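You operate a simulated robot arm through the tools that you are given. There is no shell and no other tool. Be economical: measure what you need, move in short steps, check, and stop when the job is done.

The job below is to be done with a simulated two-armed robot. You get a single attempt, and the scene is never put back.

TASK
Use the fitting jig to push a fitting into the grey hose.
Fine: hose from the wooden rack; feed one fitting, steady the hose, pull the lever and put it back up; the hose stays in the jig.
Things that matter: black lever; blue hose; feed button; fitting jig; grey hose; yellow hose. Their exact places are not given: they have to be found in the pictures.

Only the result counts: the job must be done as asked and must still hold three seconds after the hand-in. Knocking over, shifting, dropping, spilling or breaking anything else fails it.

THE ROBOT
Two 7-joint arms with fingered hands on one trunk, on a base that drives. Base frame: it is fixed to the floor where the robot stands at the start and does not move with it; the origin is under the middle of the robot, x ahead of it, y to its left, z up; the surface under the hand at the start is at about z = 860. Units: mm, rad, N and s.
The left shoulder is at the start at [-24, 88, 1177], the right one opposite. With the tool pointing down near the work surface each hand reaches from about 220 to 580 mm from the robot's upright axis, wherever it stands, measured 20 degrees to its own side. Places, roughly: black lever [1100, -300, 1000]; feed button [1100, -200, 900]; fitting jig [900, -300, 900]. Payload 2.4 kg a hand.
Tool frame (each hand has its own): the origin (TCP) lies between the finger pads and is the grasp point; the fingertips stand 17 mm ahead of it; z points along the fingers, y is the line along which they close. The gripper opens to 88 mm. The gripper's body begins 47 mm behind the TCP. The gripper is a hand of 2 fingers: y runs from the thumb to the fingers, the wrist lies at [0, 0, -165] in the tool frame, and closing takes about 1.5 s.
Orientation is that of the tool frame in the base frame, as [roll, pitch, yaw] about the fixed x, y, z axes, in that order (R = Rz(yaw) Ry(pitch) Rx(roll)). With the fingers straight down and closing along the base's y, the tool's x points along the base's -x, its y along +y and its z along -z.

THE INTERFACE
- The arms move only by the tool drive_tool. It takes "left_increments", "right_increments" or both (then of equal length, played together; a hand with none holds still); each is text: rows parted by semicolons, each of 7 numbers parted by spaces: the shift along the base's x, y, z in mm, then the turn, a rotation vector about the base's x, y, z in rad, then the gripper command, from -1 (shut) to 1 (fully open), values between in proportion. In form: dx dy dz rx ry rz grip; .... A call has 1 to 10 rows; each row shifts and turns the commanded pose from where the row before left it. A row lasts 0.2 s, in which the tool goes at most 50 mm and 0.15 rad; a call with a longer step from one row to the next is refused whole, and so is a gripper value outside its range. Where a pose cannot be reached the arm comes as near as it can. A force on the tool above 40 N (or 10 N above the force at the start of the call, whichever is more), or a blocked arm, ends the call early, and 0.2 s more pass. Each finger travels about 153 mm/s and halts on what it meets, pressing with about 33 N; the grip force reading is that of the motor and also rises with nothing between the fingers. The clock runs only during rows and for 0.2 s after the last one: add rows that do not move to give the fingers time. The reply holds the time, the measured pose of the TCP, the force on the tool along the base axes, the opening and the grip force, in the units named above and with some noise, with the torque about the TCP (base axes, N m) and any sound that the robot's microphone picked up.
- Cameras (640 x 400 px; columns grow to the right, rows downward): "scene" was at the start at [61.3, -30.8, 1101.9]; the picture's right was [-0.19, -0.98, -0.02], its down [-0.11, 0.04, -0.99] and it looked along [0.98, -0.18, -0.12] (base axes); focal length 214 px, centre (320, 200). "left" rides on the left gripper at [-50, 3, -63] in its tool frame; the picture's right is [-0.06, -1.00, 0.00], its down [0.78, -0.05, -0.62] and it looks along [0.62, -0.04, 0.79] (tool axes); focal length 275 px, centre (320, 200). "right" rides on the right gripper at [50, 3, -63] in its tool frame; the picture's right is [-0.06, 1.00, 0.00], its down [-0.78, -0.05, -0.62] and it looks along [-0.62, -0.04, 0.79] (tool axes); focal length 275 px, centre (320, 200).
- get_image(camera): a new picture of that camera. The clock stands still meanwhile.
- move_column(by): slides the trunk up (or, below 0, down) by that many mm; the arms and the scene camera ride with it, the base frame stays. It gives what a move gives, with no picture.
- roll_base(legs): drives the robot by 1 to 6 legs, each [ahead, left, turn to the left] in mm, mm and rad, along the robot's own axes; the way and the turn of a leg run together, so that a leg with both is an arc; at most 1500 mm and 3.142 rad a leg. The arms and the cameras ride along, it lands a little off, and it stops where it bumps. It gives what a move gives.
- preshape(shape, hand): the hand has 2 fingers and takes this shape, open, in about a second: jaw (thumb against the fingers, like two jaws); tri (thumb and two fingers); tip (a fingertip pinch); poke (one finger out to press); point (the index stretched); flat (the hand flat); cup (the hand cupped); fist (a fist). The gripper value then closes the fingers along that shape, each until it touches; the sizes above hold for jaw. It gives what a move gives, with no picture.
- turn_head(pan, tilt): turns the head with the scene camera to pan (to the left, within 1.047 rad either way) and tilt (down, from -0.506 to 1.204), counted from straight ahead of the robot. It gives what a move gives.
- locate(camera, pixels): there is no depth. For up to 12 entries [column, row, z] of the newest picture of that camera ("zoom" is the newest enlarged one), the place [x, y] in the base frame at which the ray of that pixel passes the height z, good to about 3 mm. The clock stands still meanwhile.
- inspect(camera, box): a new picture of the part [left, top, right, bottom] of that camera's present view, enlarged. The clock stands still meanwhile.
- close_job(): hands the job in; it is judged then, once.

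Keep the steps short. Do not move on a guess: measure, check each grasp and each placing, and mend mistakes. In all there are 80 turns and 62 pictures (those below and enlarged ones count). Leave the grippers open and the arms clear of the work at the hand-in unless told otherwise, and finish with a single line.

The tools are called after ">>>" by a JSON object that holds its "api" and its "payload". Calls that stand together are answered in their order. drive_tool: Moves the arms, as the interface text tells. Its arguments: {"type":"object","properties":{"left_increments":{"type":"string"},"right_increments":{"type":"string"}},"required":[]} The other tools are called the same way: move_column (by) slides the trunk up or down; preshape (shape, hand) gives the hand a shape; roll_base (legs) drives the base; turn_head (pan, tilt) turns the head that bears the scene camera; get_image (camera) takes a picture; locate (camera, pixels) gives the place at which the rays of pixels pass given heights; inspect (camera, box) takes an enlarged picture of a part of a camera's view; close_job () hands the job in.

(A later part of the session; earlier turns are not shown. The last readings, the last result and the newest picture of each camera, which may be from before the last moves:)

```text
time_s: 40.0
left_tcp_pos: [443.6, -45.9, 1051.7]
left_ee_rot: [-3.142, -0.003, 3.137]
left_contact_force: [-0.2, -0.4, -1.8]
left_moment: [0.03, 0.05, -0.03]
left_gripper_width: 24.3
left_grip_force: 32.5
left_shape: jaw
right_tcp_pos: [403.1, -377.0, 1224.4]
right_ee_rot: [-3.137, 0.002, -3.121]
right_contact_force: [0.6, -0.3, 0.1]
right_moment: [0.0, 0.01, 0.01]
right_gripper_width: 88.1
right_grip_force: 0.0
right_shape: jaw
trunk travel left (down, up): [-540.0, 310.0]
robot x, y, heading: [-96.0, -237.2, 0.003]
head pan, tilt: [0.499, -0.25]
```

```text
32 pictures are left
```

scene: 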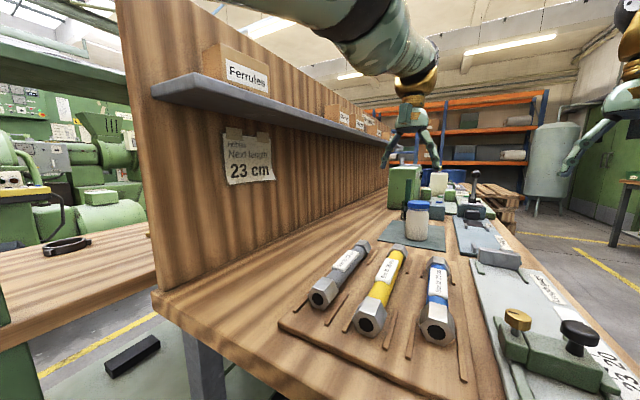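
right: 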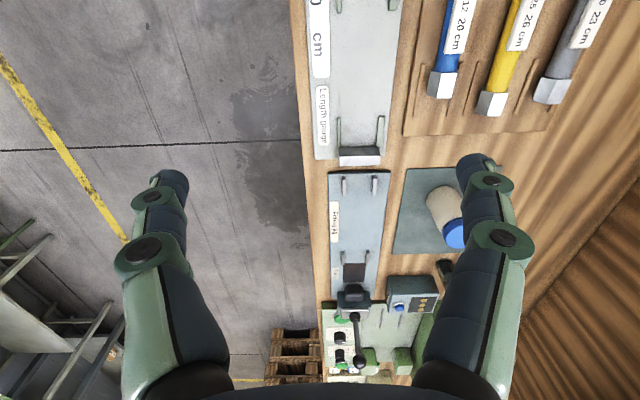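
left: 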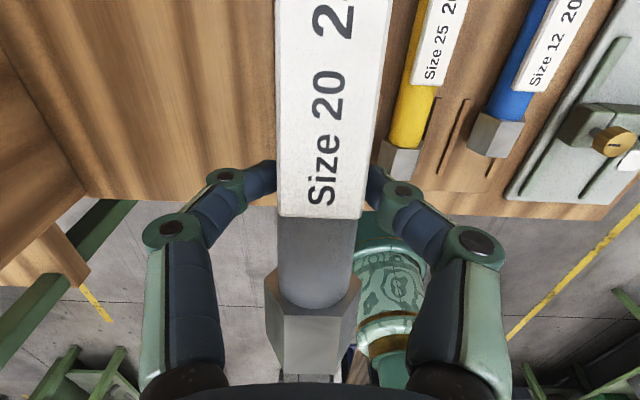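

The hose is held level. I'll back away from the bench, strafe into the aisle and look ahead.

>>> {"api": "roll_base", "payload": {"legs": [[-250, 0, 0], [0, -640, 0]]}}

>>> {"api": "turn_head", "payload": {"pan": 0.0, "tilt": 0.5}}

>>> {"api": "get_image", "payload": {"camera": "scene"}}

```text
time_s: 45.1
left_tcp_pos: [200.4, -692.7, 1050.8]
left_ee_rot: [3.137, -0.003, -3.14]
left_contact_force: [0.4, 0.0, -1.2]
left_moment: [-0.02, 0.07, 0.01]
left_gripper_width: 24.0
left_grip_force: 33.2
left_shape: jaw
right_tcp_pos: [159.4, -1024.8, 1223.9]
right_ee_rot: [-3.139, 0.001, -3.112]
right_contact_force: [-0.8, 0.2, -0.3]
right_moment: [0.02, -0.04, 0.02]
right_gripper_width: 88.1
right_grip_force: 0.0
right_shape: jaw
trunk travel left (down, up): [-540.0, 310.0]
robot x, y, heading: [-337.1, -887.7, 0.015]
head pan, tilt: [0.499, -0.25]
```

```text
time_s: 46.2
left_tcp_pos: [199.1, -692.2, 1051.8]
left_ee_rot: [3.139, -0.001, -3.137]
left_contact_force: [0.2, 0.4, -1.2]
left_moment: [0.0, 0.05, 0.04]
left_gripper_width: 24.3
left_grip_force: 33.2
left_shape: jaw
right_tcp_pos: [160.1, -1024.8, 1224.5]
right_ee_rot: [-3.137, 0.002, -3.113]
right_contact_force: [-0.1, 0.7, -0.1]
right_moment: [0.0, 0.03, -0.01]
right_gripper_width: 88.1
right_grip_force: 0.2
right_shape: jaw
trunk travel left (down, up): [-540.0, 310.0]
robot x, y, heading: [-335.8, -888.9, 0.012]
head pan, tilt: [0.0, 0.499]
```

```text
31 pictures are left
```

scene: 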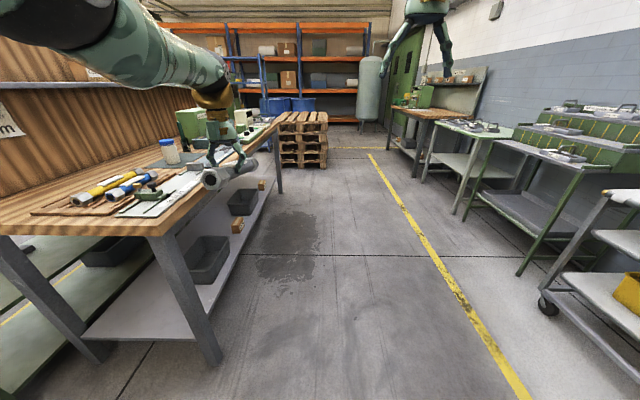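

The aisle is open. I'll check clearances of the right-hand benches and the pallets.

>>> {"api": "locate", "payload": {"camera": "scene", "pixels": [[520, 275, 0], [545, 305, 0], [455, 213, 0], [278, 165, 0], [325, 165, 0], [215, 365, 0], [280, 190, 0], [500, 160, 800]]}}

```text
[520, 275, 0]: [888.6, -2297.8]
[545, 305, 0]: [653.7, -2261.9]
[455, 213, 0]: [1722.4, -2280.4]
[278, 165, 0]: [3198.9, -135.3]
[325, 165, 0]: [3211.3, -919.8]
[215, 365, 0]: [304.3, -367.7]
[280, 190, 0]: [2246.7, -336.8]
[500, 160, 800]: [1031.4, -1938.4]
```

Lots of room. I'll raise 150 mm, drive ahead to x≈1000, and turn left to face the bench.

>>> {"api": "move_column", "payload": {"by": 150}}

>>> {"api": "roll_base", "payload": {"legs": [[1335, 0, 0], [0, 0, 1.556]]}}

>>> {"api": "get_image", "payload": {"camera": "scene"}}

```text
time_s: 47.9
left_tcp_pos: [198.2, -692.7, 1210.6]
left_ee_rot: [3.138, 0.014, -3.138]
left_contact_force: [0.2, -0.6, -1.0]
left_moment: [-0.03, 0.08, -0.01]
left_gripper_width: 24.4
left_grip_force: 33.1
left_shape: jaw
right_tcp_pos: [159.6, -1024.7, 1374.5]
right_ee_rot: [-3.137, 0.002, -3.112]
right_contact_force: [0.9, -1.1, 0.7]
right_moment: [0.03, -0.01, 0.0]
right_gripper_width: 88.0
right_grip_force: 0.1
right_shape: jaw
trunk travel left (down, up): [-690.0, 160.0]
robot x, y, heading: [-336.3, -891.3, 0.017]
head pan, tilt: [0.0, 0.499]
```

```text
time_s: 58.4
left_tcp_pos: [766.1, -324.4, 1209.4]
left_ee_rot: [3.137, 0.013, -1.533]
left_contact_force: [-0.6, -0.6, -2.1]
left_moment: [-0.12, 0.03, 0.03]
left_gripper_width: 24.3
left_grip_force: 33.0
left_shape: jaw
right_tcp_pos: [1099.0, -351.5, 1375.1]
right_ee_rot: [-3.137, 0.002, -1.508]
right_contact_force: [0.2, -1.2, -0.4]
right_moment: [0.01, -0.01, 0.01]
right_gripper_width: 88.1
right_grip_force: 0.1
right_shape: jaw
trunk travel left (down, up): [-690.0, 160.0]
robot x, y, heading: [979.9, -853.8, 1.618]
head pan, tilt: [0.0, 0.499]
```

```text
30 pictures are left
```

scene: 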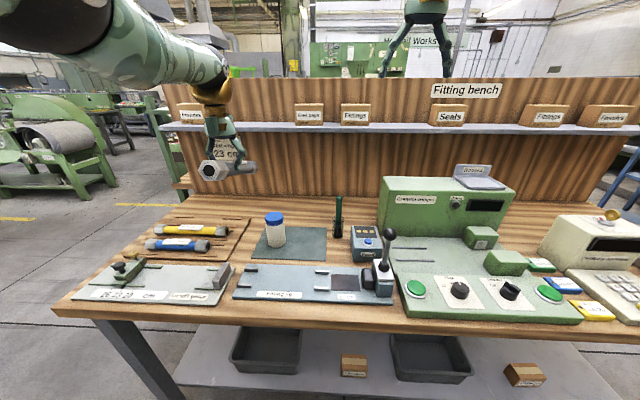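

Now I have a good side view. I'll enlarge the jig and feed box.

>>> {"api": "inspect", "payload": {"camera": "scene", "box": [225, 190, 417, 310]}}

>>> {"api": "inspect", "payload": {"camera": "scene", "box": [320, 215, 416, 305]}}

>>> {"api": "locate", "payload": {"camera": "scene", "pixels": [[245, 268, 875], [280, 268, 875], [318, 272, 875], [245, 285, 875], [318, 288, 875], [358, 283, 870], [383, 297, 870], [391, 233, 980], [391, 233, 1000], [369, 240, 905], [373, 242, 905]]}}

```text
3.33 times, centred on (321, 250) of scene
```

zoom: 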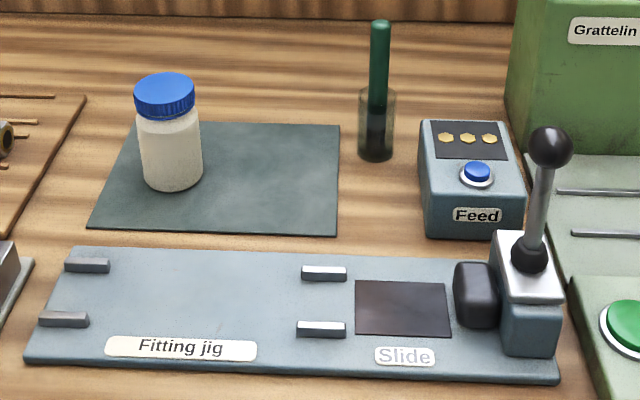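

```text
4.44 times, centred on (368, 260) of scene
```

zoom: 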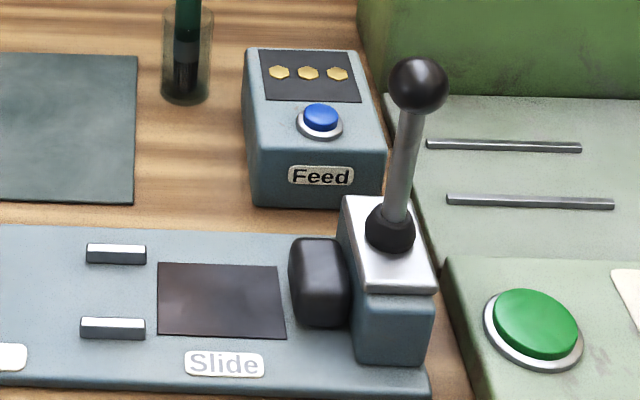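

```text
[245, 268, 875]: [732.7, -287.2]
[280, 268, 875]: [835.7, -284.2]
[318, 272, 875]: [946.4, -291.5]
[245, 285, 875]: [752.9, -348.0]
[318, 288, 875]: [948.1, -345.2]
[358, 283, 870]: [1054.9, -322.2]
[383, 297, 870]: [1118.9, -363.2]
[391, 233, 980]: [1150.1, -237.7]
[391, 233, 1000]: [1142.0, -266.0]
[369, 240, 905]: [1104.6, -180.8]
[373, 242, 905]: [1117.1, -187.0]
```

I'll measure the posts, slide, ram, lever pivot and button finely from the zoom-2 pixels.

>>> {"api": "locate", "payload": {"camera": "zoom", "pixels": [[85, 247, 882], [146, 247, 882], [80, 320, 882], [146, 320, 882], [158, 300, 868], [285, 300, 868], [290, 285, 890], [350, 290, 890], [392, 235, 925], [418, 85, 1040], [320, 117, 915], [320, 117, 905]]}}

>>> {"api": "get_image", "payload": {"camera": "left"}}

```text
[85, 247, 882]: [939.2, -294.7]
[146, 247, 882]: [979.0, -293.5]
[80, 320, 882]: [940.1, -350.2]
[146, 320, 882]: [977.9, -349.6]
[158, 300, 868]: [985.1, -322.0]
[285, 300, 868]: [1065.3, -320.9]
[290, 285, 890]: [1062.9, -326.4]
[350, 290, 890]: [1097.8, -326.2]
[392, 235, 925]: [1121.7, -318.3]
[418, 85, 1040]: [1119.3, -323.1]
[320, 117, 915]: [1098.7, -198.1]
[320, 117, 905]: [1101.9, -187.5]
```

```text
27 pictures are left
```

left: 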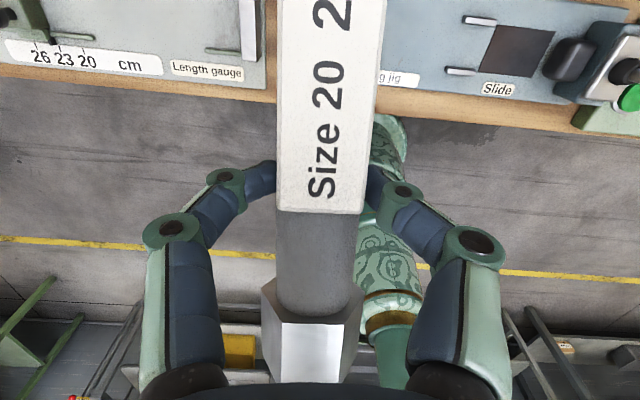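

Measured: cradle centre y≈−322, right posts x 939–979, slide 985–1065, lever pivot (1121,−319), knob ≈(1119,−323,1040), button ≈(1100,−192). Now I'll yaw the left hand −1.61 rad so that the hose lies along x.

>>> {"api": "drive_tool", "payload": {"left_increments": "5 0 0 0 0 -0.146 -1; 5 0 0 0 0 -0.146 -1; 5 0 0 0 0 -0.146 -1; 5 0 0 0 0 -0.146 -1; 5 0 0 0 0 -0.146 -1; 5 0 0 0 0 -0.146 -1; 5 0 0 0 0 -0.146 -1; 5 0 0 0 0 -0.146 -1; 5 0 0 0 0 -0.146 -1; 5 0 0 0 0 -0.146 -1"}}

>>> {"api": "drive_tool", "payload": {"left_increments": "15 0 0 0 0 -0.146 -1; 0 0 0 0 0 0 -1"}}

>>> {"api": "get_image", "payload": {"camera": "scene"}}

```text
time_s: 60.6
left_tcp_pos: [816.4, -323.3, 1208.7]
left_ee_rot: [3.138, 0.012, -2.996]
left_contact_force: [0.3, 0.4, -1.8]
left_moment: [-0.05, 0.05, 0.03]
left_gripper_width: 24.2
left_grip_force: 33.2
left_shape: jaw
right_tcp_pos: [1100.8, -352.1, 1375.2]
right_ee_rot: [-3.139, 0.001, -1.507]
right_contact_force: [-0.7, -1.4, -0.5]
right_moment: [0.03, 0.01, -0.02]
right_gripper_width: 88.1
right_grip_force: 0.2
right_shape: jaw
trunk travel left (down, up): [-690.0, 160.0]
robot x, y, heading: [980.0, -851.6, 1.616]
head pan, tilt: [0.0, 0.499]
```

```text
time_s: 61.2
left_tcp_pos: [830.8, -325.1, 1209.4]
left_ee_rot: [3.14, 0.011, 3.141]
left_contact_force: [0.2, -0.5, -1.6]
left_moment: [0.0, 0.06, 0.03]
left_gripper_width: 24.1
left_grip_force: 32.7
left_shape: jaw
right_tcp_pos: [1099.2, -352.6, 1374.0]
right_ee_rot: [-3.137, 0.002, -1.508]
right_contact_force: [-0.4, -0.1, -0.4]
right_moment: [0.01, -0.03, 0.01]
right_gripper_width: 88.0
right_grip_force: 0.1
right_shape: jaw
trunk travel left (down, up): [-690.0, 160.0]
robot x, y, heading: [975.3, -852.5, 1.619]
head pan, tilt: [0.0, 0.499]
```

```text
26 pictures are left
```

scene: 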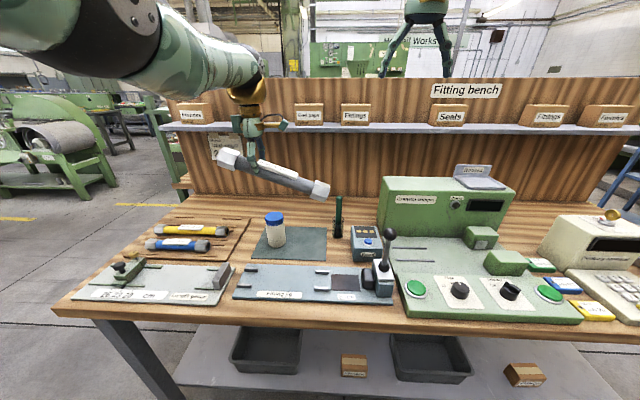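

I'll check the hose direction in this picture and enlarge it to see the ends' state.

>>> {"api": "locate", "payload": {"camera": "scene", "pixels": [[228, 159, 1209], [320, 191, 1209], [270, 173, 1209], [228, 159, 1225], [320, 191, 1190]]}}

>>> {"api": "inspect", "payload": {"camera": "scene", "box": [205, 130, 345, 215]}}

```text
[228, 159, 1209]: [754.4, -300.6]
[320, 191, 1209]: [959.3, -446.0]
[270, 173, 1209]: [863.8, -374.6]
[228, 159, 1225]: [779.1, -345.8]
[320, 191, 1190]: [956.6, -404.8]
```

```text
4.57 times, centred on (275, 172) of scene
```

zoom: 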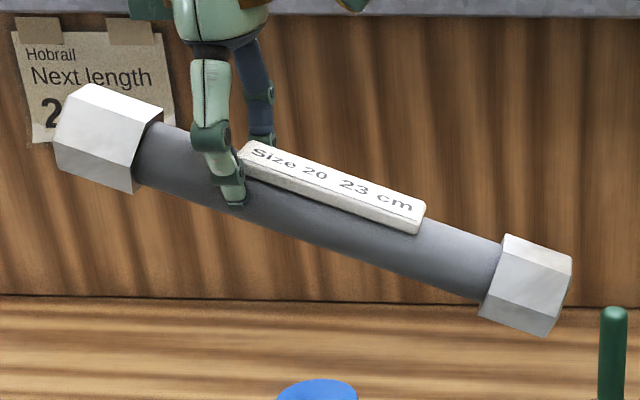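

The hose droops at its right end (~0.33 rad): it rotated in the grip. The jig plate will level it on set-down. I'll lower the trunk 210 mm and view from the hand cameras.

>>> {"api": "move_column", "payload": {"by": -210}}

>>> {"api": "get_image", "payload": {"camera": "left"}}

>>> {"api": "get_image", "payload": {"camera": "right"}}

```text
time_s: 63.4
left_tcp_pos: [831.6, -324.1, 999.0]
left_ee_rot: [3.14, 0.013, -3.14]
left_contact_force: [-0.3, 0.4, -1.8]
left_moment: [0.0, 0.05, 0.02]
left_gripper_width: 24.5
left_grip_force: 32.8
left_shape: jaw
right_tcp_pos: [1099.6, -352.9, 1164.1]
right_ee_rot: [-3.139, 0.004, -1.509]
right_contact_force: [-0.1, 0.7, -0.3]
right_moment: [-0.03, 0.0, 0.0]
right_gripper_width: 88.3
right_grip_force: 0.1
right_shape: jaw
trunk travel left (down, up): [-480.0, 370.0]
robot x, y, heading: [984.0, -854.9, 1.619]
head pan, tilt: [0.0, 0.499]
```

```text
24 pictures are left
```

left: 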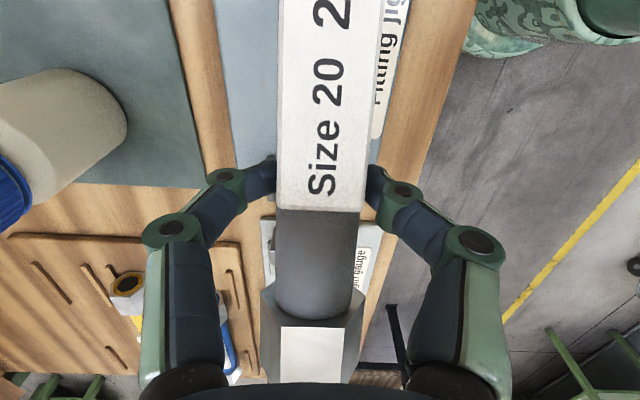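

```text
23 pictures are left
```

right: 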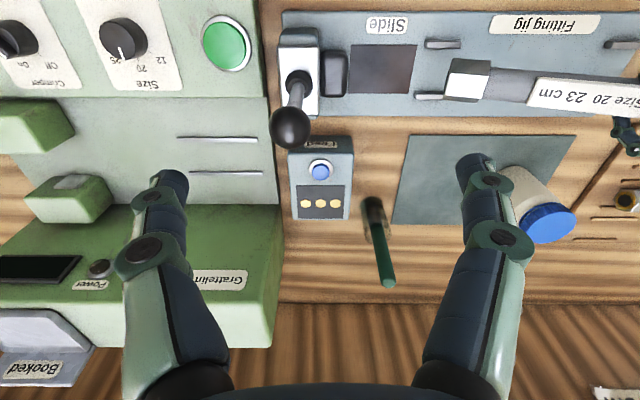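

Clear view from the right hand. I'll measure posts, slide, ram, button from it.

>>> {"api": "locate", "payload": {"camera": "right", "pixels": [[425, 44, 882], [461, 44, 882], [415, 96, 882], [440, 96, 882], [605, 45, 882], [348, 70, 868], [412, 70, 868], [346, 75, 890], [298, 85, 930], [291, 128, 1040], [320, 170, 908], [320, 170, 915]]}}

>>> {"api": "inspect", "payload": {"camera": "right", "box": [270, 0, 510, 150]}}

```text
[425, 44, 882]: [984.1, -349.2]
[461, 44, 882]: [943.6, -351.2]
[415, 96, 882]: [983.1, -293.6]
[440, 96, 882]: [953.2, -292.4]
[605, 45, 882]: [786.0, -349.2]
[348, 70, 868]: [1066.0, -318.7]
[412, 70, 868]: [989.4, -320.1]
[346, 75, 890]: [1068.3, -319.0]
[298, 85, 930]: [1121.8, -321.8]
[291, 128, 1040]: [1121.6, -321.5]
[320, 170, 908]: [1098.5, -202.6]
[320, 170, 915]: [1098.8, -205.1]
```

```text
2.67 times, centred on (390, 75) of right
```

zoom: 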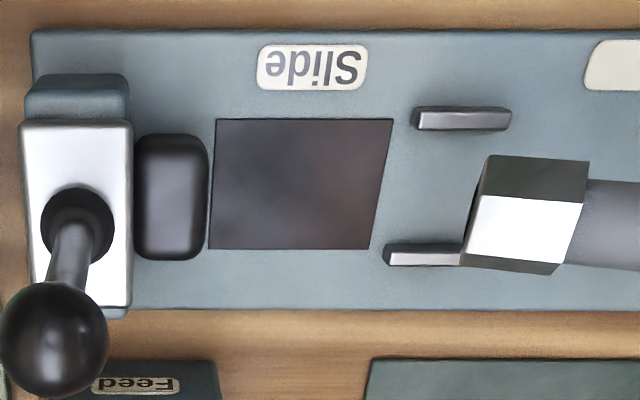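

Centre line y≈−321.5; button ≈(1098,−208,925). I'll shift the hose +2.5 mm in y and lower to z≈945.

>>> {"api": "drive_tool", "payload": {"left_increments": "0 2.5 -15 0 0 0 -1; 0 0 -15 0 0 0 -1; 0 0 -12 0 0 0 -1; 0 0 -10 0 0 0 -1; 0 0 0 0 0 0 -1"}}

>>> {"api": "inspect", "payload": {"camera": "right", "box": [330, 0, 570, 150]}}

```text
time_s: 64.6
left_tcp_pos: [832.1, -327.8, 947.2]
left_ee_rot: [3.139, 0.012, -3.14]
left_contact_force: [-1.0, -0.9, -1.3]
left_moment: [0.0, 0.01, 0.04]
left_gripper_width: 24.3
left_grip_force: 32.4
left_shape: jaw
left hand out of reach, approached as far as the arm can: row 3
right_tcp_pos: [1100.1, -350.9, 1164.9]
right_ee_rot: [-3.137, 0.002, -1.507]
right_contact_force: [-0.1, 0.6, 0.3]
right_moment: [-0.01, -0.02, 0.0]
right_gripper_width: 87.9
right_grip_force: 0.1
right_shape: jaw
trunk travel left (down, up): [-480.0, 370.0]
robot x, y, heading: [978.8, -851.8, 1.617]
head pan, tilt: [0.0, 0.499]
```

```text
2.67 times, centred on (450, 75) of right
```

zoom: 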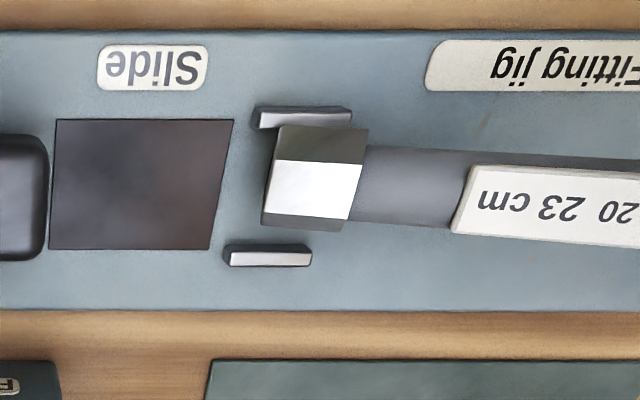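

Y drifted to −327.8 because of the arm's low limit. I'll raise both hands relative to the trunk, then lower the trunk instead.

>>> {"api": "drive_tool", "payload": {"left_increments": "0 0 20 0 0 0 -1; 0 0 20 0 0 0 -1; 0 2 20 0 0 0 -1; 0 2 20 0 0 0 -1; 0 2 20 0 0 0 -1; 0 0 0 0 0 0 -1", "right_increments": "0 0 20 0 0 0 1; 0 0 20 0 0 0 1; 0 0 20 0 0 0 1; 0 0 20 0 0 0 1; 0 0 20 0 0 0 1; 0 0 0 0 0 0 1"}}

>>> {"api": "move_column", "payload": {"by": -110}}

```text
time_s: 66.0
left_tcp_pos: [831.0, -318.8, 1049.2]
left_ee_rot: [3.14, 0.013, -3.138]
left_contact_force: [0.3, 0.3, -1.0]
left_moment: [-0.01, 0.05, 0.02]
left_gripper_width: 24.2
left_grip_force: 33.1
left_shape: jaw
right_tcp_pos: [1098.2, -352.3, 1266.3]
right_ee_rot: [-3.14, 0.0, -1.508]
right_contact_force: [0.5, -0.8, -0.9]
right_moment: [-0.01, -0.01, -0.01]
right_gripper_width: 88.2
right_grip_force: 0.1
right_shape: jaw
trunk travel left (down, up): [-480.0, 370.0]
robot x, y, heading: [982.3, -856.0, 1.618]
head pan, tilt: [0.0, 0.499]
```

```text
time_s: 67.4
left_tcp_pos: [830.6, -319.5, 938.6]
left_ee_rot: [3.14, 0.011, -3.14]
left_contact_force: [0.8, -0.5, -0.5]
left_moment: [0.03, -0.02, 0.01]
left_gripper_width: 24.2
left_grip_force: 32.8
left_shape: jaw
right_tcp_pos: [1099.1, -350.9, 1155.5]
right_ee_rot: [-3.136, 0.002, -1.509]
right_contact_force: [0.1, -0.8, 0.7]
right_moment: [0.01, 0.0, -0.03]
right_gripper_width: 88.0
right_grip_force: 0.1
right_shape: jaw
trunk travel left (down, up): [-370.0, 480.0]
robot x, y, heading: [979.3, -853.2, 1.621]
head pan, tilt: [0.0, 0.499]
```

Now y = −319.5, z = 938.6. I'll trim −2 mm and descend gently, levelling the hose on the plate.

>>> {"api": "drive_tool", "payload": {"left_increments": "0 -2 -8 0 0 0 -1; 0 0 -8 0 0 0 -1; 0 0 -8 0 0 0 -1; 0 0 0 0 0 0 -1"}}

>>> {"api": "inspect", "payload": {"camera": "right", "box": [330, 0, 570, 150]}}

```text
time_s: 68.4
left_tcp_pos: [830.8, -320.3, 914.8]
left_ee_rot: [3.14, 0.012, -3.141]
left_contact_force: [-0.4, -0.5, -1.1]
left_moment: [-0.01, -0.02, -0.03]
left_gripper_width: 24.3
left_grip_force: 32.9
left_shape: jaw
right_tcp_pos: [1099.6, -352.6, 1155.0]
right_ee_rot: [-3.138, 0.002, -1.508]
right_contact_force: [0.3, 0.0, 0.4]
right_moment: [-0.01, -0.04, -0.02]
right_gripper_width: 87.9
right_grip_force: 0.0
right_shape: jaw
trunk travel left (down, up): [-370.0, 480.0]
robot x, y, heading: [979.8, -853.7, 1.621]
head pan, tilt: [0.0, 0.499]
```

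```text
2.67 times, centred on (450, 75) of right
```

zoom: 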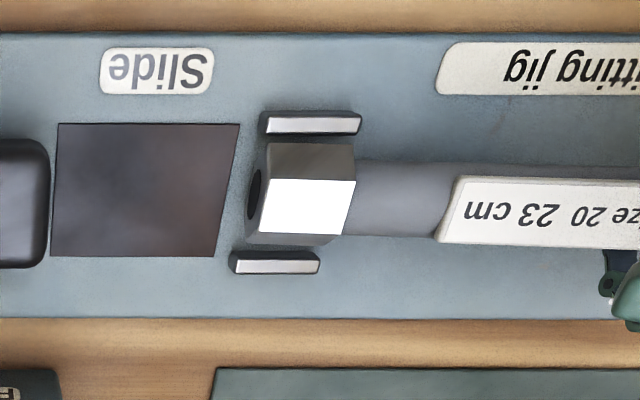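

The right end sits between the posts with its open bore facing the slide. I continue down in small steps.

>>> {"api": "drive_tool", "payload": {"left_increments": "0 -1 -7 0 0 0 -1; 0 0 -6 0 0 0 -1; 0 0 -5 0 0 0 -1; 0 0 -3 0 0 0 -1; 0 0 0 0 0 0 -1"}}

>>> {"api": "get_image", "payload": {"camera": "scene"}}

```text
time_s: 69.6
left_tcp_pos: [832.1, -321.1, 892.5]
left_ee_rot: [3.138, 0.014, -3.137]
left_contact_force: [-1.1, -0.6, 1.6]
left_moment: [-0.02, -0.04, -0.03]
left_gripper_width: 24.0
left_grip_force: 32.9
left_shape: jaw
right_tcp_pos: [1098.9, -351.7, 1155.4]
right_ee_rot: [-3.139, 0.001, -1.509]
right_contact_force: [0.2, 0.4, -0.3]
right_moment: [0.01, 0.01, 0.03]
right_gripper_width: 88.0
right_grip_force: 0.0
right_shape: jaw
trunk travel left (down, up): [-370.0, 480.0]
robot x, y, heading: [978.6, -853.8, 1.619]
head pan, tilt: [0.0, 0.499]
```

```text
19 pictures are left
```

scene: 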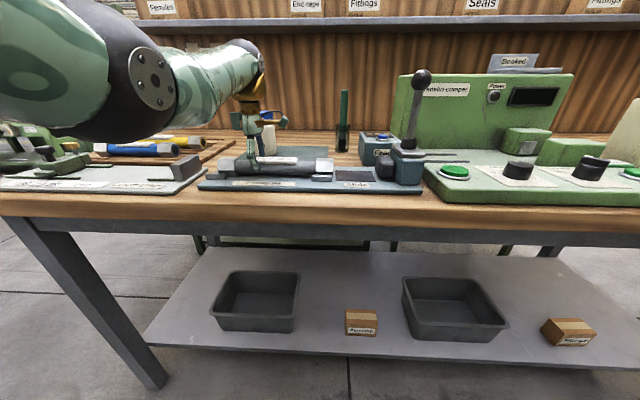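

Slight contact up (1.6 N). I'll enlarge the side view to check that the hose is level.

>>> {"api": "inspect", "payload": {"camera": "scene", "box": [190, 110, 430, 210]}}

```text
2.67 times, centred on (310, 160) of scene
```

zoom: 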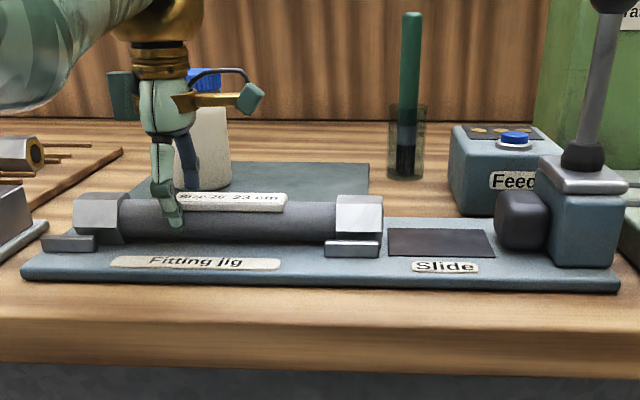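

Almost level. I'll go 3 mm further down, holding the grip.

>>> {"api": "drive_tool", "payload": {"left_increments": "0 0 -2 0 0 0 -1; 0 0 -2 0 0 0 -1; 0 0 0 0 0 0 -1"}}

```text
time_s: 70.4
left_tcp_pos: [830.7, -323.1, 891.2]
left_ee_rot: [3.136, 0.014, -3.139]
left_contact_force: [-0.7, 0.1, 14.7]
left_moment: [-0.03, -0.04, 0.01]
left_gripper_width: 28.2
left_grip_force: 32.7
left_shape: jaw
right_tcp_pos: [1099.4, -352.7, 1155.2]
right_ee_rot: [-3.137, 0.003, -1.509]
right_contact_force: [0.5, 0.1, 0.3]
right_moment: [-0.01, 0.03, 0.02]
right_gripper_width: 88.1
right_grip_force: 0.1
right_shape: jaw
trunk travel left (down, up): [-370.0, 480.0]
robot x, y, heading: [980.9, -853.0, 1.618]
head pan, tilt: [0.0, 0.499]
```

The hose is seated (14.7 N). I ease 1 mm, and move the right hand, closing it, to above the feed button at safe height. Then I look at its forearm relative to the lever.

>>> {"api": "drive_tool", "payload": {"left_increments": "0 1 1 0 0 0 -1; 0 0 0 0 0 0 -1; 0 0 0 0 0 0 -1; 0 0 0 0 0 0 -1; 0 0 0 0 0 0 -1; 0 0 0 0 0 0 -1; 0 0 0 0 0 0 -1; 0 0 0 0 0 0 -1", "right_increments": "0 20 0 0 0 0 0.5; 0 25 0 0 0 0 0; 0 25 0 0 0 0 -0.5; 0 25 0 0 0 0 -1; 0 25 0 0 0 0 -1; 0 24 0 0 0 0 -1; 0 0 0 0 0 0 -1; 0 0 0 0 0 0 -1"}}

>>> {"api": "turn_head", "payload": {"pan": -0.4, "tilt": 0.1}}

>>> {"api": "get_image", "payload": {"camera": "scene"}}

```text
time_s: 72.2
left_tcp_pos: [830.7, -320.7, 889.9]
left_ee_rot: [3.137, 0.012, -3.137]
left_contact_force: [-0.2, -2.2, 7.7]
left_moment: [-0.08, -0.08, -0.01]
left_gripper_width: 28.2
left_grip_force: 33.4
left_shape: jaw
right_tcp_pos: [1101.5, -315.1, 1148.2]
right_ee_rot: [-3.138, 0.003, -1.507]
right_contact_force: [0.1, 0.5, 0.4]
right_moment: [0.02, 0.0, -0.02]
right_gripper_width: 0.0
right_grip_force: 32.8
right_shape: jaw
right hand out of reach, approached as far as the arm can: row 2, 3, 4, 5, 6
trunk travel left (down, up): [-370.0, 480.0]
robot x, y, heading: [978.5, -855.5, 1.619]
head pan, tilt: [0.0, 0.499]
```

```text
time_s: 73.1
left_tcp_pos: [830.6, -320.8, 890.9]
left_ee_rot: [3.139, 0.013, -3.14]
left_contact_force: [0.5, -2.9, 7.5]
left_moment: [-0.08, -0.03, 0.0]
left_gripper_width: 28.3
left_grip_force: 33.1
left_shape: jaw
right_tcp_pos: [1102.0, -315.3, 1148.0]
right_ee_rot: [-3.138, 0.002, -1.509]
right_contact_force: [-0.8, 0.3, -0.1]
right_moment: [0.03, 0.05, 0.02]
right_gripper_width: 0.0
right_grip_force: 32.8
right_shape: jaw
trunk travel left (down, up): [-370.0, 480.0]
robot x, y, heading: [980.5, -852.1, 1.624]
head pan, tilt: [-0.4, 0.099]
```

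```text
17 pictures are left
```

scene: 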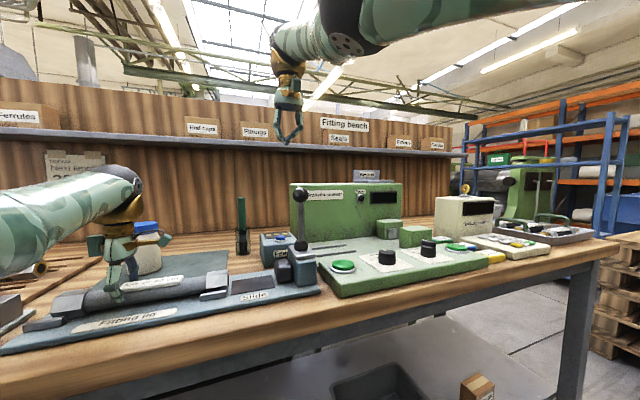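

The right elbow is high, so clearance over the lever is good, but the button is beyond reach from here. The hose rests in the cradle, so I'll release it, lift the left hand, press the button from closer, then return to steady it.

>>> {"api": "drive_tool", "payload": {"left_increments": "0 0 0 0 0 0 -0.3; 0 0 0 0 0 0 0.2; 0 0 0 0 0 0 0.2; 0 0 5 0 0 0 0.2; 0 0 15 0 0 0 0.2; 0 0 20 0 0 0 0.2; 0 0 20 0 0 0 0.2; 0 0 20 0 0 0 0.2; 0 0 20 0 0 0 0.2; 0 0 0 0 0 0 0.2"}}

>>> {"api": "inspect", "payload": {"camera": "scene", "box": [20, 180, 340, 360]}}

```text
time_s: 75.3
left_tcp_pos: [830.5, -322.5, 990.1]
left_ee_rot: [3.14, 0.012, -3.14]
left_contact_force: [-0.3, 0.0, -0.4]
left_moment: [-0.02, 0.0, 0.0]
left_gripper_width: 52.7
left_grip_force: 0.0
left_shape: jaw
right_tcp_pos: [1102.1, -313.9, 1146.9]
right_ee_rot: [-3.138, 0.003, -1.51]
right_contact_force: [0.1, 0.0, -0.3]
right_moment: [-0.02, 0.04, -0.04]
right_gripper_width: 0.0
right_grip_force: 33.2
right_shape: jaw
trunk travel left (down, up): [-370.0, 480.0]
robot x, y, heading: [977.2, -854.4, 1.618]
head pan, tilt: [-0.4, 0.099]
```

```text
2.00 times, centred on (180, 270) of scene
```

zoom: 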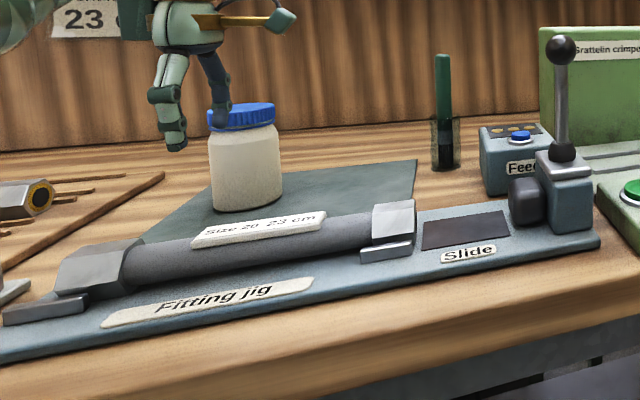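

The hose lies flat in the cradle. I'll raise the left hand well above the bottle before driving 110 mm nearer.

>>> {"api": "drive_tool", "payload": {"left_increments": "0 -10 30 0 0 0 0.2; 0 -10 30 0 0 0 0.2; -10 0 30 0 0 0 0.2; -10 0 30 0 0 0 0.2; 0 0 20 0 0 0 0.2; 0 0 0 0 0 0 0.2"}}

>>> {"api": "roll_base", "payload": {"legs": [[115, 0, 0]]}}

```text
time_s: 76.7
left_tcp_pos: [809.4, -339.7, 1129.3]
left_ee_rot: [3.139, 0.011, 3.142]
left_contact_force: [-0.3, 0.5, 0.7]
left_moment: [0.0, -0.03, 0.07]
left_gripper_width: 52.5
left_grip_force: 0.1
left_shape: jaw
right_tcp_pos: [1101.7, -313.5, 1148.1]
right_ee_rot: [-3.137, 0.002, -1.508]
right_contact_force: [0.0, -1.3, 0.5]
right_moment: [-0.03, 0.01, 0.01]
right_gripper_width: 0.0
right_grip_force: 32.9
right_shape: jaw
trunk travel left (down, up): [-370.0, 480.0]
robot x, y, heading: [980.5, -850.0, 1.62]
head pan, tilt: [-0.4, 0.099]
```

```text
time_s: 77.9
left_tcp_pos: [805.6, -224.6, 1129.4]
left_ee_rot: [3.139, 0.011, -3.141]
left_contact_force: [-1.4, -0.7, 0.6]
left_moment: [-0.02, -0.02, 0.04]
left_gripper_width: 52.7
left_grip_force: 0.1
left_shape: jaw
right_tcp_pos: [1097.9, -199.3, 1147.4]
right_ee_rot: [-3.138, 0.002, -1.509]
right_contact_force: [-0.2, 0.8, 0.6]
right_moment: [-0.01, 0.01, 0.03]
right_gripper_width: 0.0
right_grip_force: 32.9
right_shape: jaw
trunk travel left (down, up): [-370.0, 480.0]
robot x, y, heading: [976.0, -738.0, 1.618]
head pan, tilt: [-0.4, 0.099]
```

The right hand is above the button. I'll descend to z≈1010 with y→−208 and check the picture.

>>> {"api": "drive_tool", "payload": {"right_increments": "0 -4 -30 0 0 0 -1; 0 -4 -30 0 0 0 -1; 0 0 -30 0 0 0 -1; 0 0 -30 0 0 0 -1; 0 0 -17 0 0 0 -1; 0 0 0 0 0 0 -1"}}

>>> {"api": "get_image", "payload": {"camera": "right"}}

```text
time_s: 79.3
left_tcp_pos: [806.3, -225.1, 1129.0]
left_ee_rot: [3.138, 0.011, -3.14]
left_contact_force: [0.4, 0.1, -0.1]
left_moment: [0.03, -0.04, 0.03]
left_gripper_width: 52.6
left_grip_force: 0.1
left_shape: jaw
right_tcp_pos: [1094.7, -208.2, 1010.3]
right_ee_rot: [-3.138, 0.004, -1.509]
right_contact_force: [0.0, 0.2, 0.2]
right_moment: [0.01, 0.05, 0.01]
right_gripper_width: 0.0
right_grip_force: 33.1
right_shape: jaw
trunk travel left (down, up): [-370.0, 480.0]
robot x, y, heading: [973.2, -736.9, 1.615]
head pan, tilt: [-0.4, 0.099]
```

```text
15 pictures are left
```

right: 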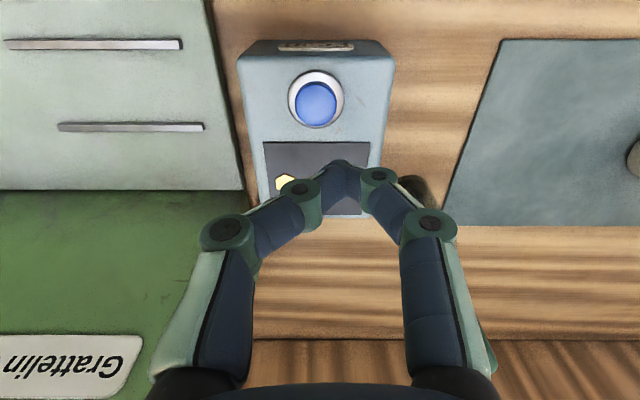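

I'll locate the button from this close picture.

>>> {"api": "locate", "payload": {"camera": "right", "pixels": [[316, 102, 925], [316, 102, 915], [316, 102, 930], [340, 172, 993]]}}

```text
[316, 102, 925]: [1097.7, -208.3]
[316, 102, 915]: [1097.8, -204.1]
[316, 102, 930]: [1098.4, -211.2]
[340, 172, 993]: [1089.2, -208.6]
```

Button confirmed at (1098, −208, ~925). I'll move +3.5 mm in x and go down to just above it.

>>> {"api": "drive_tool", "payload": {"right_increments": "3.5 0 -20 0 0 0 -1; 0 0 -20 0 0 0 -1; 0 0 -14 0 0 0 -1; 0 0 0 0 0 0 -1"}}

>>> {"api": "inspect", "payload": {"camera": "scene", "box": [220, 120, 380, 220]}}

```text
time_s: 80.3
left_tcp_pos: [806.3, -224.0, 1129.6]
left_ee_rot: [3.139, 0.012, 3.141]
left_contact_force: [-0.4, -0.2, -0.9]
left_moment: [0.04, -0.04, 0.0]
left_gripper_width: 52.8
left_grip_force: 0.0
left_shape: jaw
right_tcp_pos: [1100.3, -208.4, 956.5]
right_ee_rot: [-3.138, 0.004, -1.51]
right_contact_force: [0.8, -0.4, -0.4]
right_moment: [0.01, -0.02, 0.0]
right_gripper_width: 0.1
right_grip_force: 33.3
right_shape: jaw
trunk travel left (down, up): [-370.0, 480.0]
robot x, y, heading: [973.2, -738.9, 1.615]
head pan, tilt: [-0.4, 0.099]
```

```text
4.00 times, centred on (300, 170) of scene
```

zoom: 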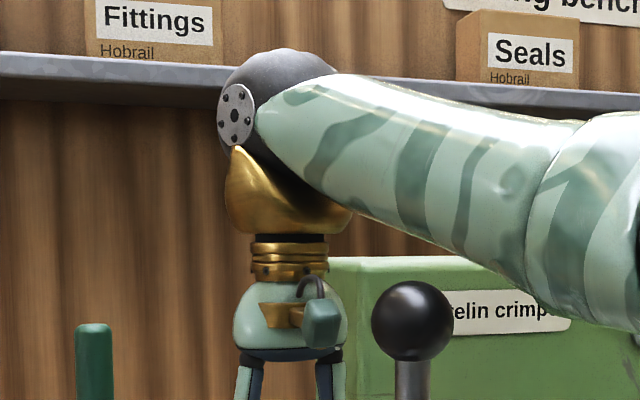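

The right forearm would pass close to the lever knob if I went lower with the trunk this low. I'll raise the trunk 120 mm and come 50 mm nearer so that the forearm slopes up away from the knob.

>>> {"api": "move_column", "payload": {"by": 130}}

>>> {"api": "roll_base", "payload": {"legs": [[50, 0, -0.045]]}}

>>> {"api": "drive_tool", "payload": {"right_increments": "0 0 0 0 0 0 -1; 0 0 0 0 0 0 -1"}}

```text
time_s: 81.9
left_tcp_pos: [805.9, -225.0, 1257.7]
left_ee_rot: [3.14, 0.013, -3.141]
left_contact_force: [-0.6, 0.1, -0.1]
left_moment: [0.03, 0.0, -0.07]
left_gripper_width: 52.6
left_grip_force: 0.0
left_shape: jaw
right_tcp_pos: [1101.0, -207.7, 1086.6]
right_ee_rot: [-3.138, 0.002, -1.508]
right_contact_force: [0.4, -0.2, -0.6]
right_moment: [0.02, 0.04, -0.01]
right_gripper_width: 0.0
right_grip_force: 33.1
right_shape: jaw
trunk travel left (down, up): [-500.0, 350.0]
robot x, y, heading: [973.7, -739.5, 1.613]
head pan, tilt: [-0.4, 0.099]
```

```text
time_s: 82.8
left_tcp_pos: [828.5, -166.8, 1259.0]
left_ee_rot: [3.138, 0.014, 3.096]
left_contact_force: [0.6, 0.7, 1.0]
left_moment: [-0.01, 0.02, 0.01]
left_gripper_width: 52.5
left_grip_force: 0.0
left_shape: jaw
right_tcp_pos: [1123.4, -162.2, 1085.6]
right_ee_rot: [-3.138, 0.001, -1.555]
right_contact_force: [1.1, 0.5, 0.0]
right_moment: [0.01, -0.02, -0.01]
right_gripper_width: 0.0
right_grip_force: 32.4
right_shape: jaw
trunk travel left (down, up): [-500.0, 350.0]
robot x, y, heading: [972.3, -688.1, 1.571]
head pan, tilt: [-0.4, 0.099]
```

```text
time_s: 83.4
left_tcp_pos: [827.2, -167.6, 1259.6]
left_ee_rot: [3.141, 0.013, 3.096]
left_contact_force: [-0.1, -0.1, 0.4]
left_moment: [0.02, -0.01, -0.02]
left_gripper_width: 52.6
left_grip_force: 0.1
left_shape: jaw
right_tcp_pos: [1123.6, -163.4, 1086.6]
right_ee_rot: [-3.138, 0.003, -1.555]
right_contact_force: [0.2, -0.4, -1.2]
right_moment: [0.01, 0.03, -0.02]
right_gripper_width: 0.0
right_grip_force: 33.2
right_shape: jaw
trunk travel left (down, up): [-500.0, 350.0]
robot x, y, heading: [971.6, -689.2, 1.572]
head pan, tilt: [-0.4, 0.099]
```

Now I'll move the right hand to (1098, −208) at this height and then down to z≈960, checking the reading and view.

>>> {"api": "drive_tool", "payload": {"right_increments": "-10 -20 0 0 0 0 -1; -10 -20 0 0 0 0 -1; -5.5 -5 0 0 0 0 -1; 0 0 -30 0 0 0 -1; 0 0 -30 0 0 0 -1; 0 0 -30 0 0 0 -1; 0 0 -30 0 0 0 -1; 0 0 0 0 0 0 -1"}}

>>> {"api": "get_image", "payload": {"camera": "scene"}}

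```text
time_s: 85.2
left_tcp_pos: [828.3, -168.6, 1258.9]
left_ee_rot: [3.141, 0.012, 3.097]
left_contact_force: [-0.3, 1.5, -0.9]
left_moment: [-0.03, 0.0, -0.01]
left_gripper_width: 52.3
left_grip_force: 0.0
left_shape: jaw
right_tcp_pos: [1097.9, -209.8, 967.7]
right_ee_rot: [-3.138, 0.002, -1.554]
right_contact_force: [0.8, 0.2, 0.0]
right_moment: [0.01, 0.0, 0.0]
right_gripper_width: 0.1
right_grip_force: 32.9
right_shape: jaw
trunk travel left (down, up): [-500.0, 350.0]
robot x, y, heading: [972.7, -690.4, 1.571]
head pan, tilt: [-0.4, 0.099]
```

```text
13 pictures are left
```

scene: 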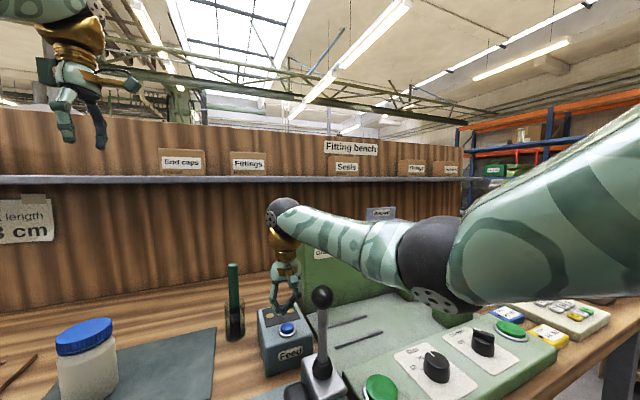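

The forearm now clears the lever by far. I'll press: down in steps, the force limit guards.

>>> {"api": "drive_tool", "payload": {"right_increments": "0 1 -10 0 0 0 -1; 0 0 -8 0 0 0 -1; 0 0 -4 0 0 0 -1; 0 0 -3 0 0 0 -1; 0 0 0 0 0 0 -1"}}

```text
time_s: 86.4
left_tcp_pos: [827.7, -167.4, 1259.3]
left_ee_rot: [3.138, 0.012, 3.097]
left_contact_force: [-0.3, -0.1, 0.2]
left_moment: [0.01, 0.06, 0.02]
left_gripper_width: 52.3
left_grip_force: 0.1
left_shape: jaw
right_tcp_pos: [1097.2, -207.7, 940.6]
right_ee_rot: [-3.138, 0.001, -1.556]
right_contact_force: [0.1, 0.8, 0.6]
right_moment: [0.01, 0.0, 0.0]
right_gripper_width: 0.1
right_grip_force: 32.7
right_shape: jaw
trunk travel left (down, up): [-500.0, 350.0]
robot x, y, heading: [975.9, -689.8, 1.57]
head pan, tilt: [-0.4, 0.099]
```

Tip is about at z 923 with no contact yet. I continue in 2 mm steps.

>>> {"api": "drive_tool", "payload": {"right_increments": "0 0 -2 0 0 0 -1; 0 0 -2 0 0 0 -1; 0 0 -2 0 0 0 -1; 0 0 0 0 0 0 -1"}}

```text
time_s: 87.4
left_tcp_pos: [828.2, -167.8, 1260.1]
left_ee_rot: [3.137, 0.013, 3.095]
left_contact_force: [0.4, -0.9, -1.0]
left_moment: [-0.02, 0.01, 0.0]
left_gripper_width: 52.6
left_grip_force: 0.0
left_shape: jaw
right_tcp_pos: [1098.1, -207.7, 936.5]
right_ee_rot: [-3.137, 0.003, -1.554]
right_contact_force: [0.4, 1.2, 4.9]
right_moment: [0.02, 0.03, 0.01]
right_gripper_width: 0.0
right_grip_force: 32.7
right_shape: jaw
trunk travel left (down, up): [-500.0, 350.0]
robot x, y, heading: [975.4, -688.8, 1.569]
head pan, tilt: [-0.4, 0.099]
heard: click
```

A click was heard at 4.9 N. I'll lift off the button and look at the slide.

>>> {"api": "drive_tool", "payload": {"right_increments": "0 0 10 0 0 0 -1; 0 0 20 0 0 0 -1; 0 0 30 0 0 0 -1; 0 0 40 0 0 0 -1; 0 0 40 0 0 0 -1; 0 0 40 0 0 0 -1; 0 0 0 0 0 0 -1"}}

>>> {"api": "roll_base", "payload": {"legs": [[-150, 0, 0]]}}

>>> {"api": "turn_head", "payload": {"pan": 0.0, "tilt": 0.5}}

>>> {"api": "inspect", "payload": {"camera": "scene", "box": [220, 180, 460, 330]}}

```text
time_s: 89.0
left_tcp_pos: [828.4, -169.0, 1259.7]
left_ee_rot: [3.137, 0.012, 3.096]
left_contact_force: [0.3, -0.5, 0.5]
left_moment: [0.0, -0.01, 0.04]
left_gripper_width: 52.5
left_grip_force: 0.0
left_shape: jaw
right_tcp_pos: [1098.9, -208.9, 1116.5]
right_ee_rot: [-3.135, 0.004, -1.554]
right_contact_force: [-0.3, 0.3, 0.3]
right_moment: [-0.01, 0.05, 0.01]
right_gripper_width: 0.0
right_grip_force: 33.0
right_shape: jaw
trunk travel left (down, up): [-500.0, 350.0]
robot x, y, heading: [975.8, -687.2, 1.569]
head pan, tilt: [-0.4, 0.099]
```

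```text
time_s: 90.4
left_tcp_pos: [829.1, -316.1, 1259.0]
left_ee_rot: [3.138, 0.013, 3.092]
left_contact_force: [-0.4, 0.2, 0.0]
left_moment: [0.02, -0.01, -0.01]
left_gripper_width: 52.8
left_grip_force: 0.2
left_shape: jaw
right_tcp_pos: [1098.7, -358.3, 1117.4]
right_ee_rot: [-3.137, 0.004, -1.555]
right_contact_force: [0.1, 0.6, -0.4]
right_moment: [0.02, -0.01, 0.0]
right_gripper_width: 0.0
right_grip_force: 33.3
right_shape: jaw
trunk travel left (down, up): [-500.0, 350.0]
robot x, y, heading: [971.8, -832.8, 1.567]
head pan, tilt: [-0.4, 0.099]
```

```text
time_s: 91.2
left_tcp_pos: [829.4, -315.1, 1258.5]
left_ee_rot: [3.141, 0.012, 3.094]
left_contact_force: [-0.1, -0.5, -1.0]
left_moment: [0.02, 0.01, -0.01]
left_gripper_width: 52.8
left_grip_force: 0.0
left_shape: jaw
right_tcp_pos: [1098.9, -357.0, 1116.7]
right_ee_rot: [-3.139, 0.002, -1.559]
right_contact_force: [-0.7, -0.9, 0.3]
right_moment: [0.0, -0.01, 0.0]
right_gripper_width: 0.2
right_grip_force: 33.3
right_shape: jaw
trunk travel left (down, up): [-500.0, 350.0]
robot x, y, heading: [968.9, -836.0, 1.564]
head pan, tilt: [0.0, 0.499]
```

```text
2.67 times, centred on (340, 255) of scene
```

zoom: 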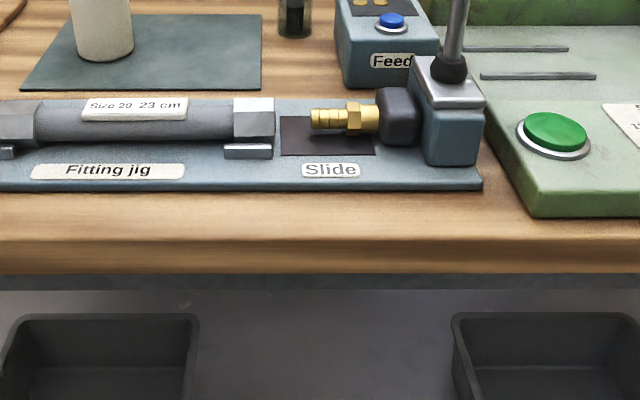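

One brass fitting sits in the ram on the slide, facing the hose. Now I'll raise the right hand, back up slightly, lower the trunk and return the left hand over the hose.

>>> {"api": "drive_tool", "payload": {"right_increments": "0 -5 30 0 0 0 -1; 0 0 30 0 0 0 -1; 0 0 30 0 0 0 -1; 0 0 30 0 0 0 -1; 0 0 0 0 0 0 -1", "left_increments": "0 0 -30 0 0 0.047 0.36; 0 0 -30 0 0 0 0.36; 0 0 -30 0 0 0 0.36; 0 0 -20 0 0 0 0.36; 0 0 0 0 0 0 0.36"}}

>>> {"api": "roll_base", "payload": {"legs": [[-18, 0, 0]]}}

>>> {"api": "move_column", "payload": {"by": -130}}

```text
time_s: 92.4
left_tcp_pos: [828.9, -315.0, 1147.8]
left_ee_rot: [3.137, 0.013, 3.142]
left_contact_force: [0.7, -0.3, -0.6]
left_moment: [-0.03, 0.0, -0.01]
left_gripper_width: 59.2
left_grip_force: 0.0
left_shape: jaw
right_tcp_pos: [1099.8, -360.4, 1235.9]
right_ee_rot: [-3.138, 0.004, -1.556]
right_contact_force: [0.8, -0.3, 0.2]
right_moment: [0.01, -0.01, 0.01]
right_gripper_width: 0.0
right_grip_force: 32.4
right_shape: jaw
trunk travel left (down, up): [-500.0, 350.0]
robot x, y, heading: [970.0, -840.1, 1.571]
head pan, tilt: [0.0, 0.499]
```

```text
time_s: 93.2
left_tcp_pos: [829.0, -334.5, 1149.8]
left_ee_rot: [3.136, 0.011, 3.142]
left_contact_force: [0.2, -0.2, 0.6]
left_moment: [-0.02, 0.05, -0.01]
left_gripper_width: 59.5
left_grip_force: 0.1
left_shape: jaw
right_tcp_pos: [1099.1, -379.6, 1235.6]
right_ee_rot: [-3.138, 0.005, -1.557]
right_contact_force: [0.5, -0.1, 0.5]
right_moment: [-0.02, -0.02, -0.03]
right_gripper_width: 0.2
right_grip_force: 33.2
right_shape: jaw
trunk travel left (down, up): [-500.0, 350.0]
robot x, y, heading: [973.1, -855.4, 1.57]
head pan, tilt: [0.0, 0.499]
```

```text
time_s: 94.8
left_tcp_pos: [829.8, -333.3, 1018.8]
left_ee_rot: [3.138, 0.012, 3.141]
left_contact_force: [-0.3, 1.2, 0.3]
left_moment: [-0.02, 0.0, 0.02]
left_gripper_width: 59.5
left_grip_force: 0.1
left_shape: jaw
right_tcp_pos: [1098.7, -378.9, 1105.6]
right_ee_rot: [-3.137, 0.004, -1.556]
right_contact_force: [0.8, -0.2, -0.5]
right_moment: [-0.02, 0.0, -0.01]
right_gripper_width: 0.2
right_grip_force: 33.0
right_shape: jaw
trunk travel left (down, up): [-370.0, 480.0]
robot x, y, heading: [968.5, -855.1, 1.562]
head pan, tilt: [0.0, 0.499]
```

I'll move the left hand to y −321.5 and descend around the hose to z≈920.

>>> {"api": "drive_tool", "payload": {"left_increments": "0 6 -20 0 0 0 0.36; 0 6 -20 0 0 0 0.36; 0 0 -20 0 0 0 0.36; 0 0 -20 0 0 0 0.36; 0 0 -19 0 0 0 0.36; 0 0 0 0 0 0 0.36"}}

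>>> {"api": "get_image", "payload": {"camera": "left"}}

```text
time_s: 96.2
left_tcp_pos: [829.2, -320.4, 920.3]
left_ee_rot: [3.138, 0.012, 3.14]
left_contact_force: [0.3, -0.1, -0.1]
left_moment: [-0.05, -0.02, 0.0]
left_gripper_width: 59.5
left_grip_force: 0.1
left_shape: jaw
right_tcp_pos: [1099.8, -379.0, 1105.0]
right_ee_rot: [-3.138, 0.001, -1.556]
right_contact_force: [-0.5, -0.3, -0.3]
right_moment: [0.01, -0.01, 0.01]
right_gripper_width: 0.0
right_grip_force: 32.8
right_shape: jaw
trunk travel left (down, up): [-370.0, 480.0]
robot x, y, heading: [972.4, -856.7, 1.564]
head pan, tilt: [0.0, 0.499]
```

```text
11 pictures are left
```

left: 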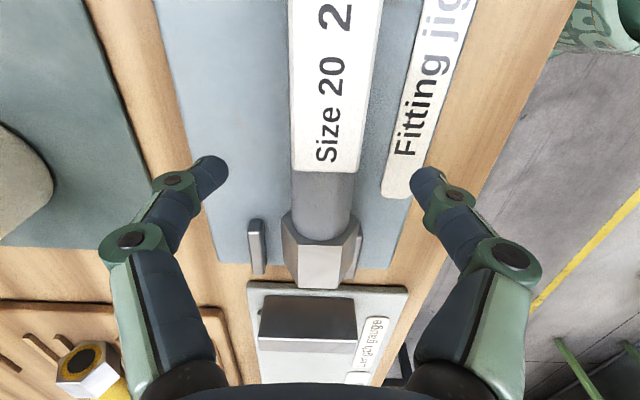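

Centred. I'll descend to z≈892 and close on the hose.

>>> {"api": "drive_tool", "payload": {"left_increments": "0 -1 -12 0 0 0 0.36; 0 0 -10 0 0 0 0.36; 0 0 -6 0 0 0 0.36; 0 0 0 0 0 0 -0.2; 0 0 0 0 0 0 -1; 0 0 0 0 0 0 -1; 0 0 0 0 0 0 -1; 0 0 0 0 0 0 -1"}}

```text
time_s: 98.0
left_tcp_pos: [829.3, -323.9, 891.7]
left_ee_rot: [3.14, 0.011, 3.141]
left_contact_force: [0.6, 0.3, -0.1]
left_moment: [0.02, -0.01, -0.02]
left_gripper_width: 24.4
left_grip_force: 33.0
left_shape: jaw
right_tcp_pos: [1097.8, -379.2, 1105.6]
right_ee_rot: [-3.138, 0.003, -1.556]
right_contact_force: [0.2, 0.1, -0.7]
right_moment: [0.01, -0.01, -0.01]
right_gripper_width: 0.0
right_grip_force: 32.8
right_shape: jaw
trunk travel left (down, up): [-370.0, 480.0]
robot x, y, heading: [972.2, -855.3, 1.567]
head pan, tilt: [0.0, 0.499]
```

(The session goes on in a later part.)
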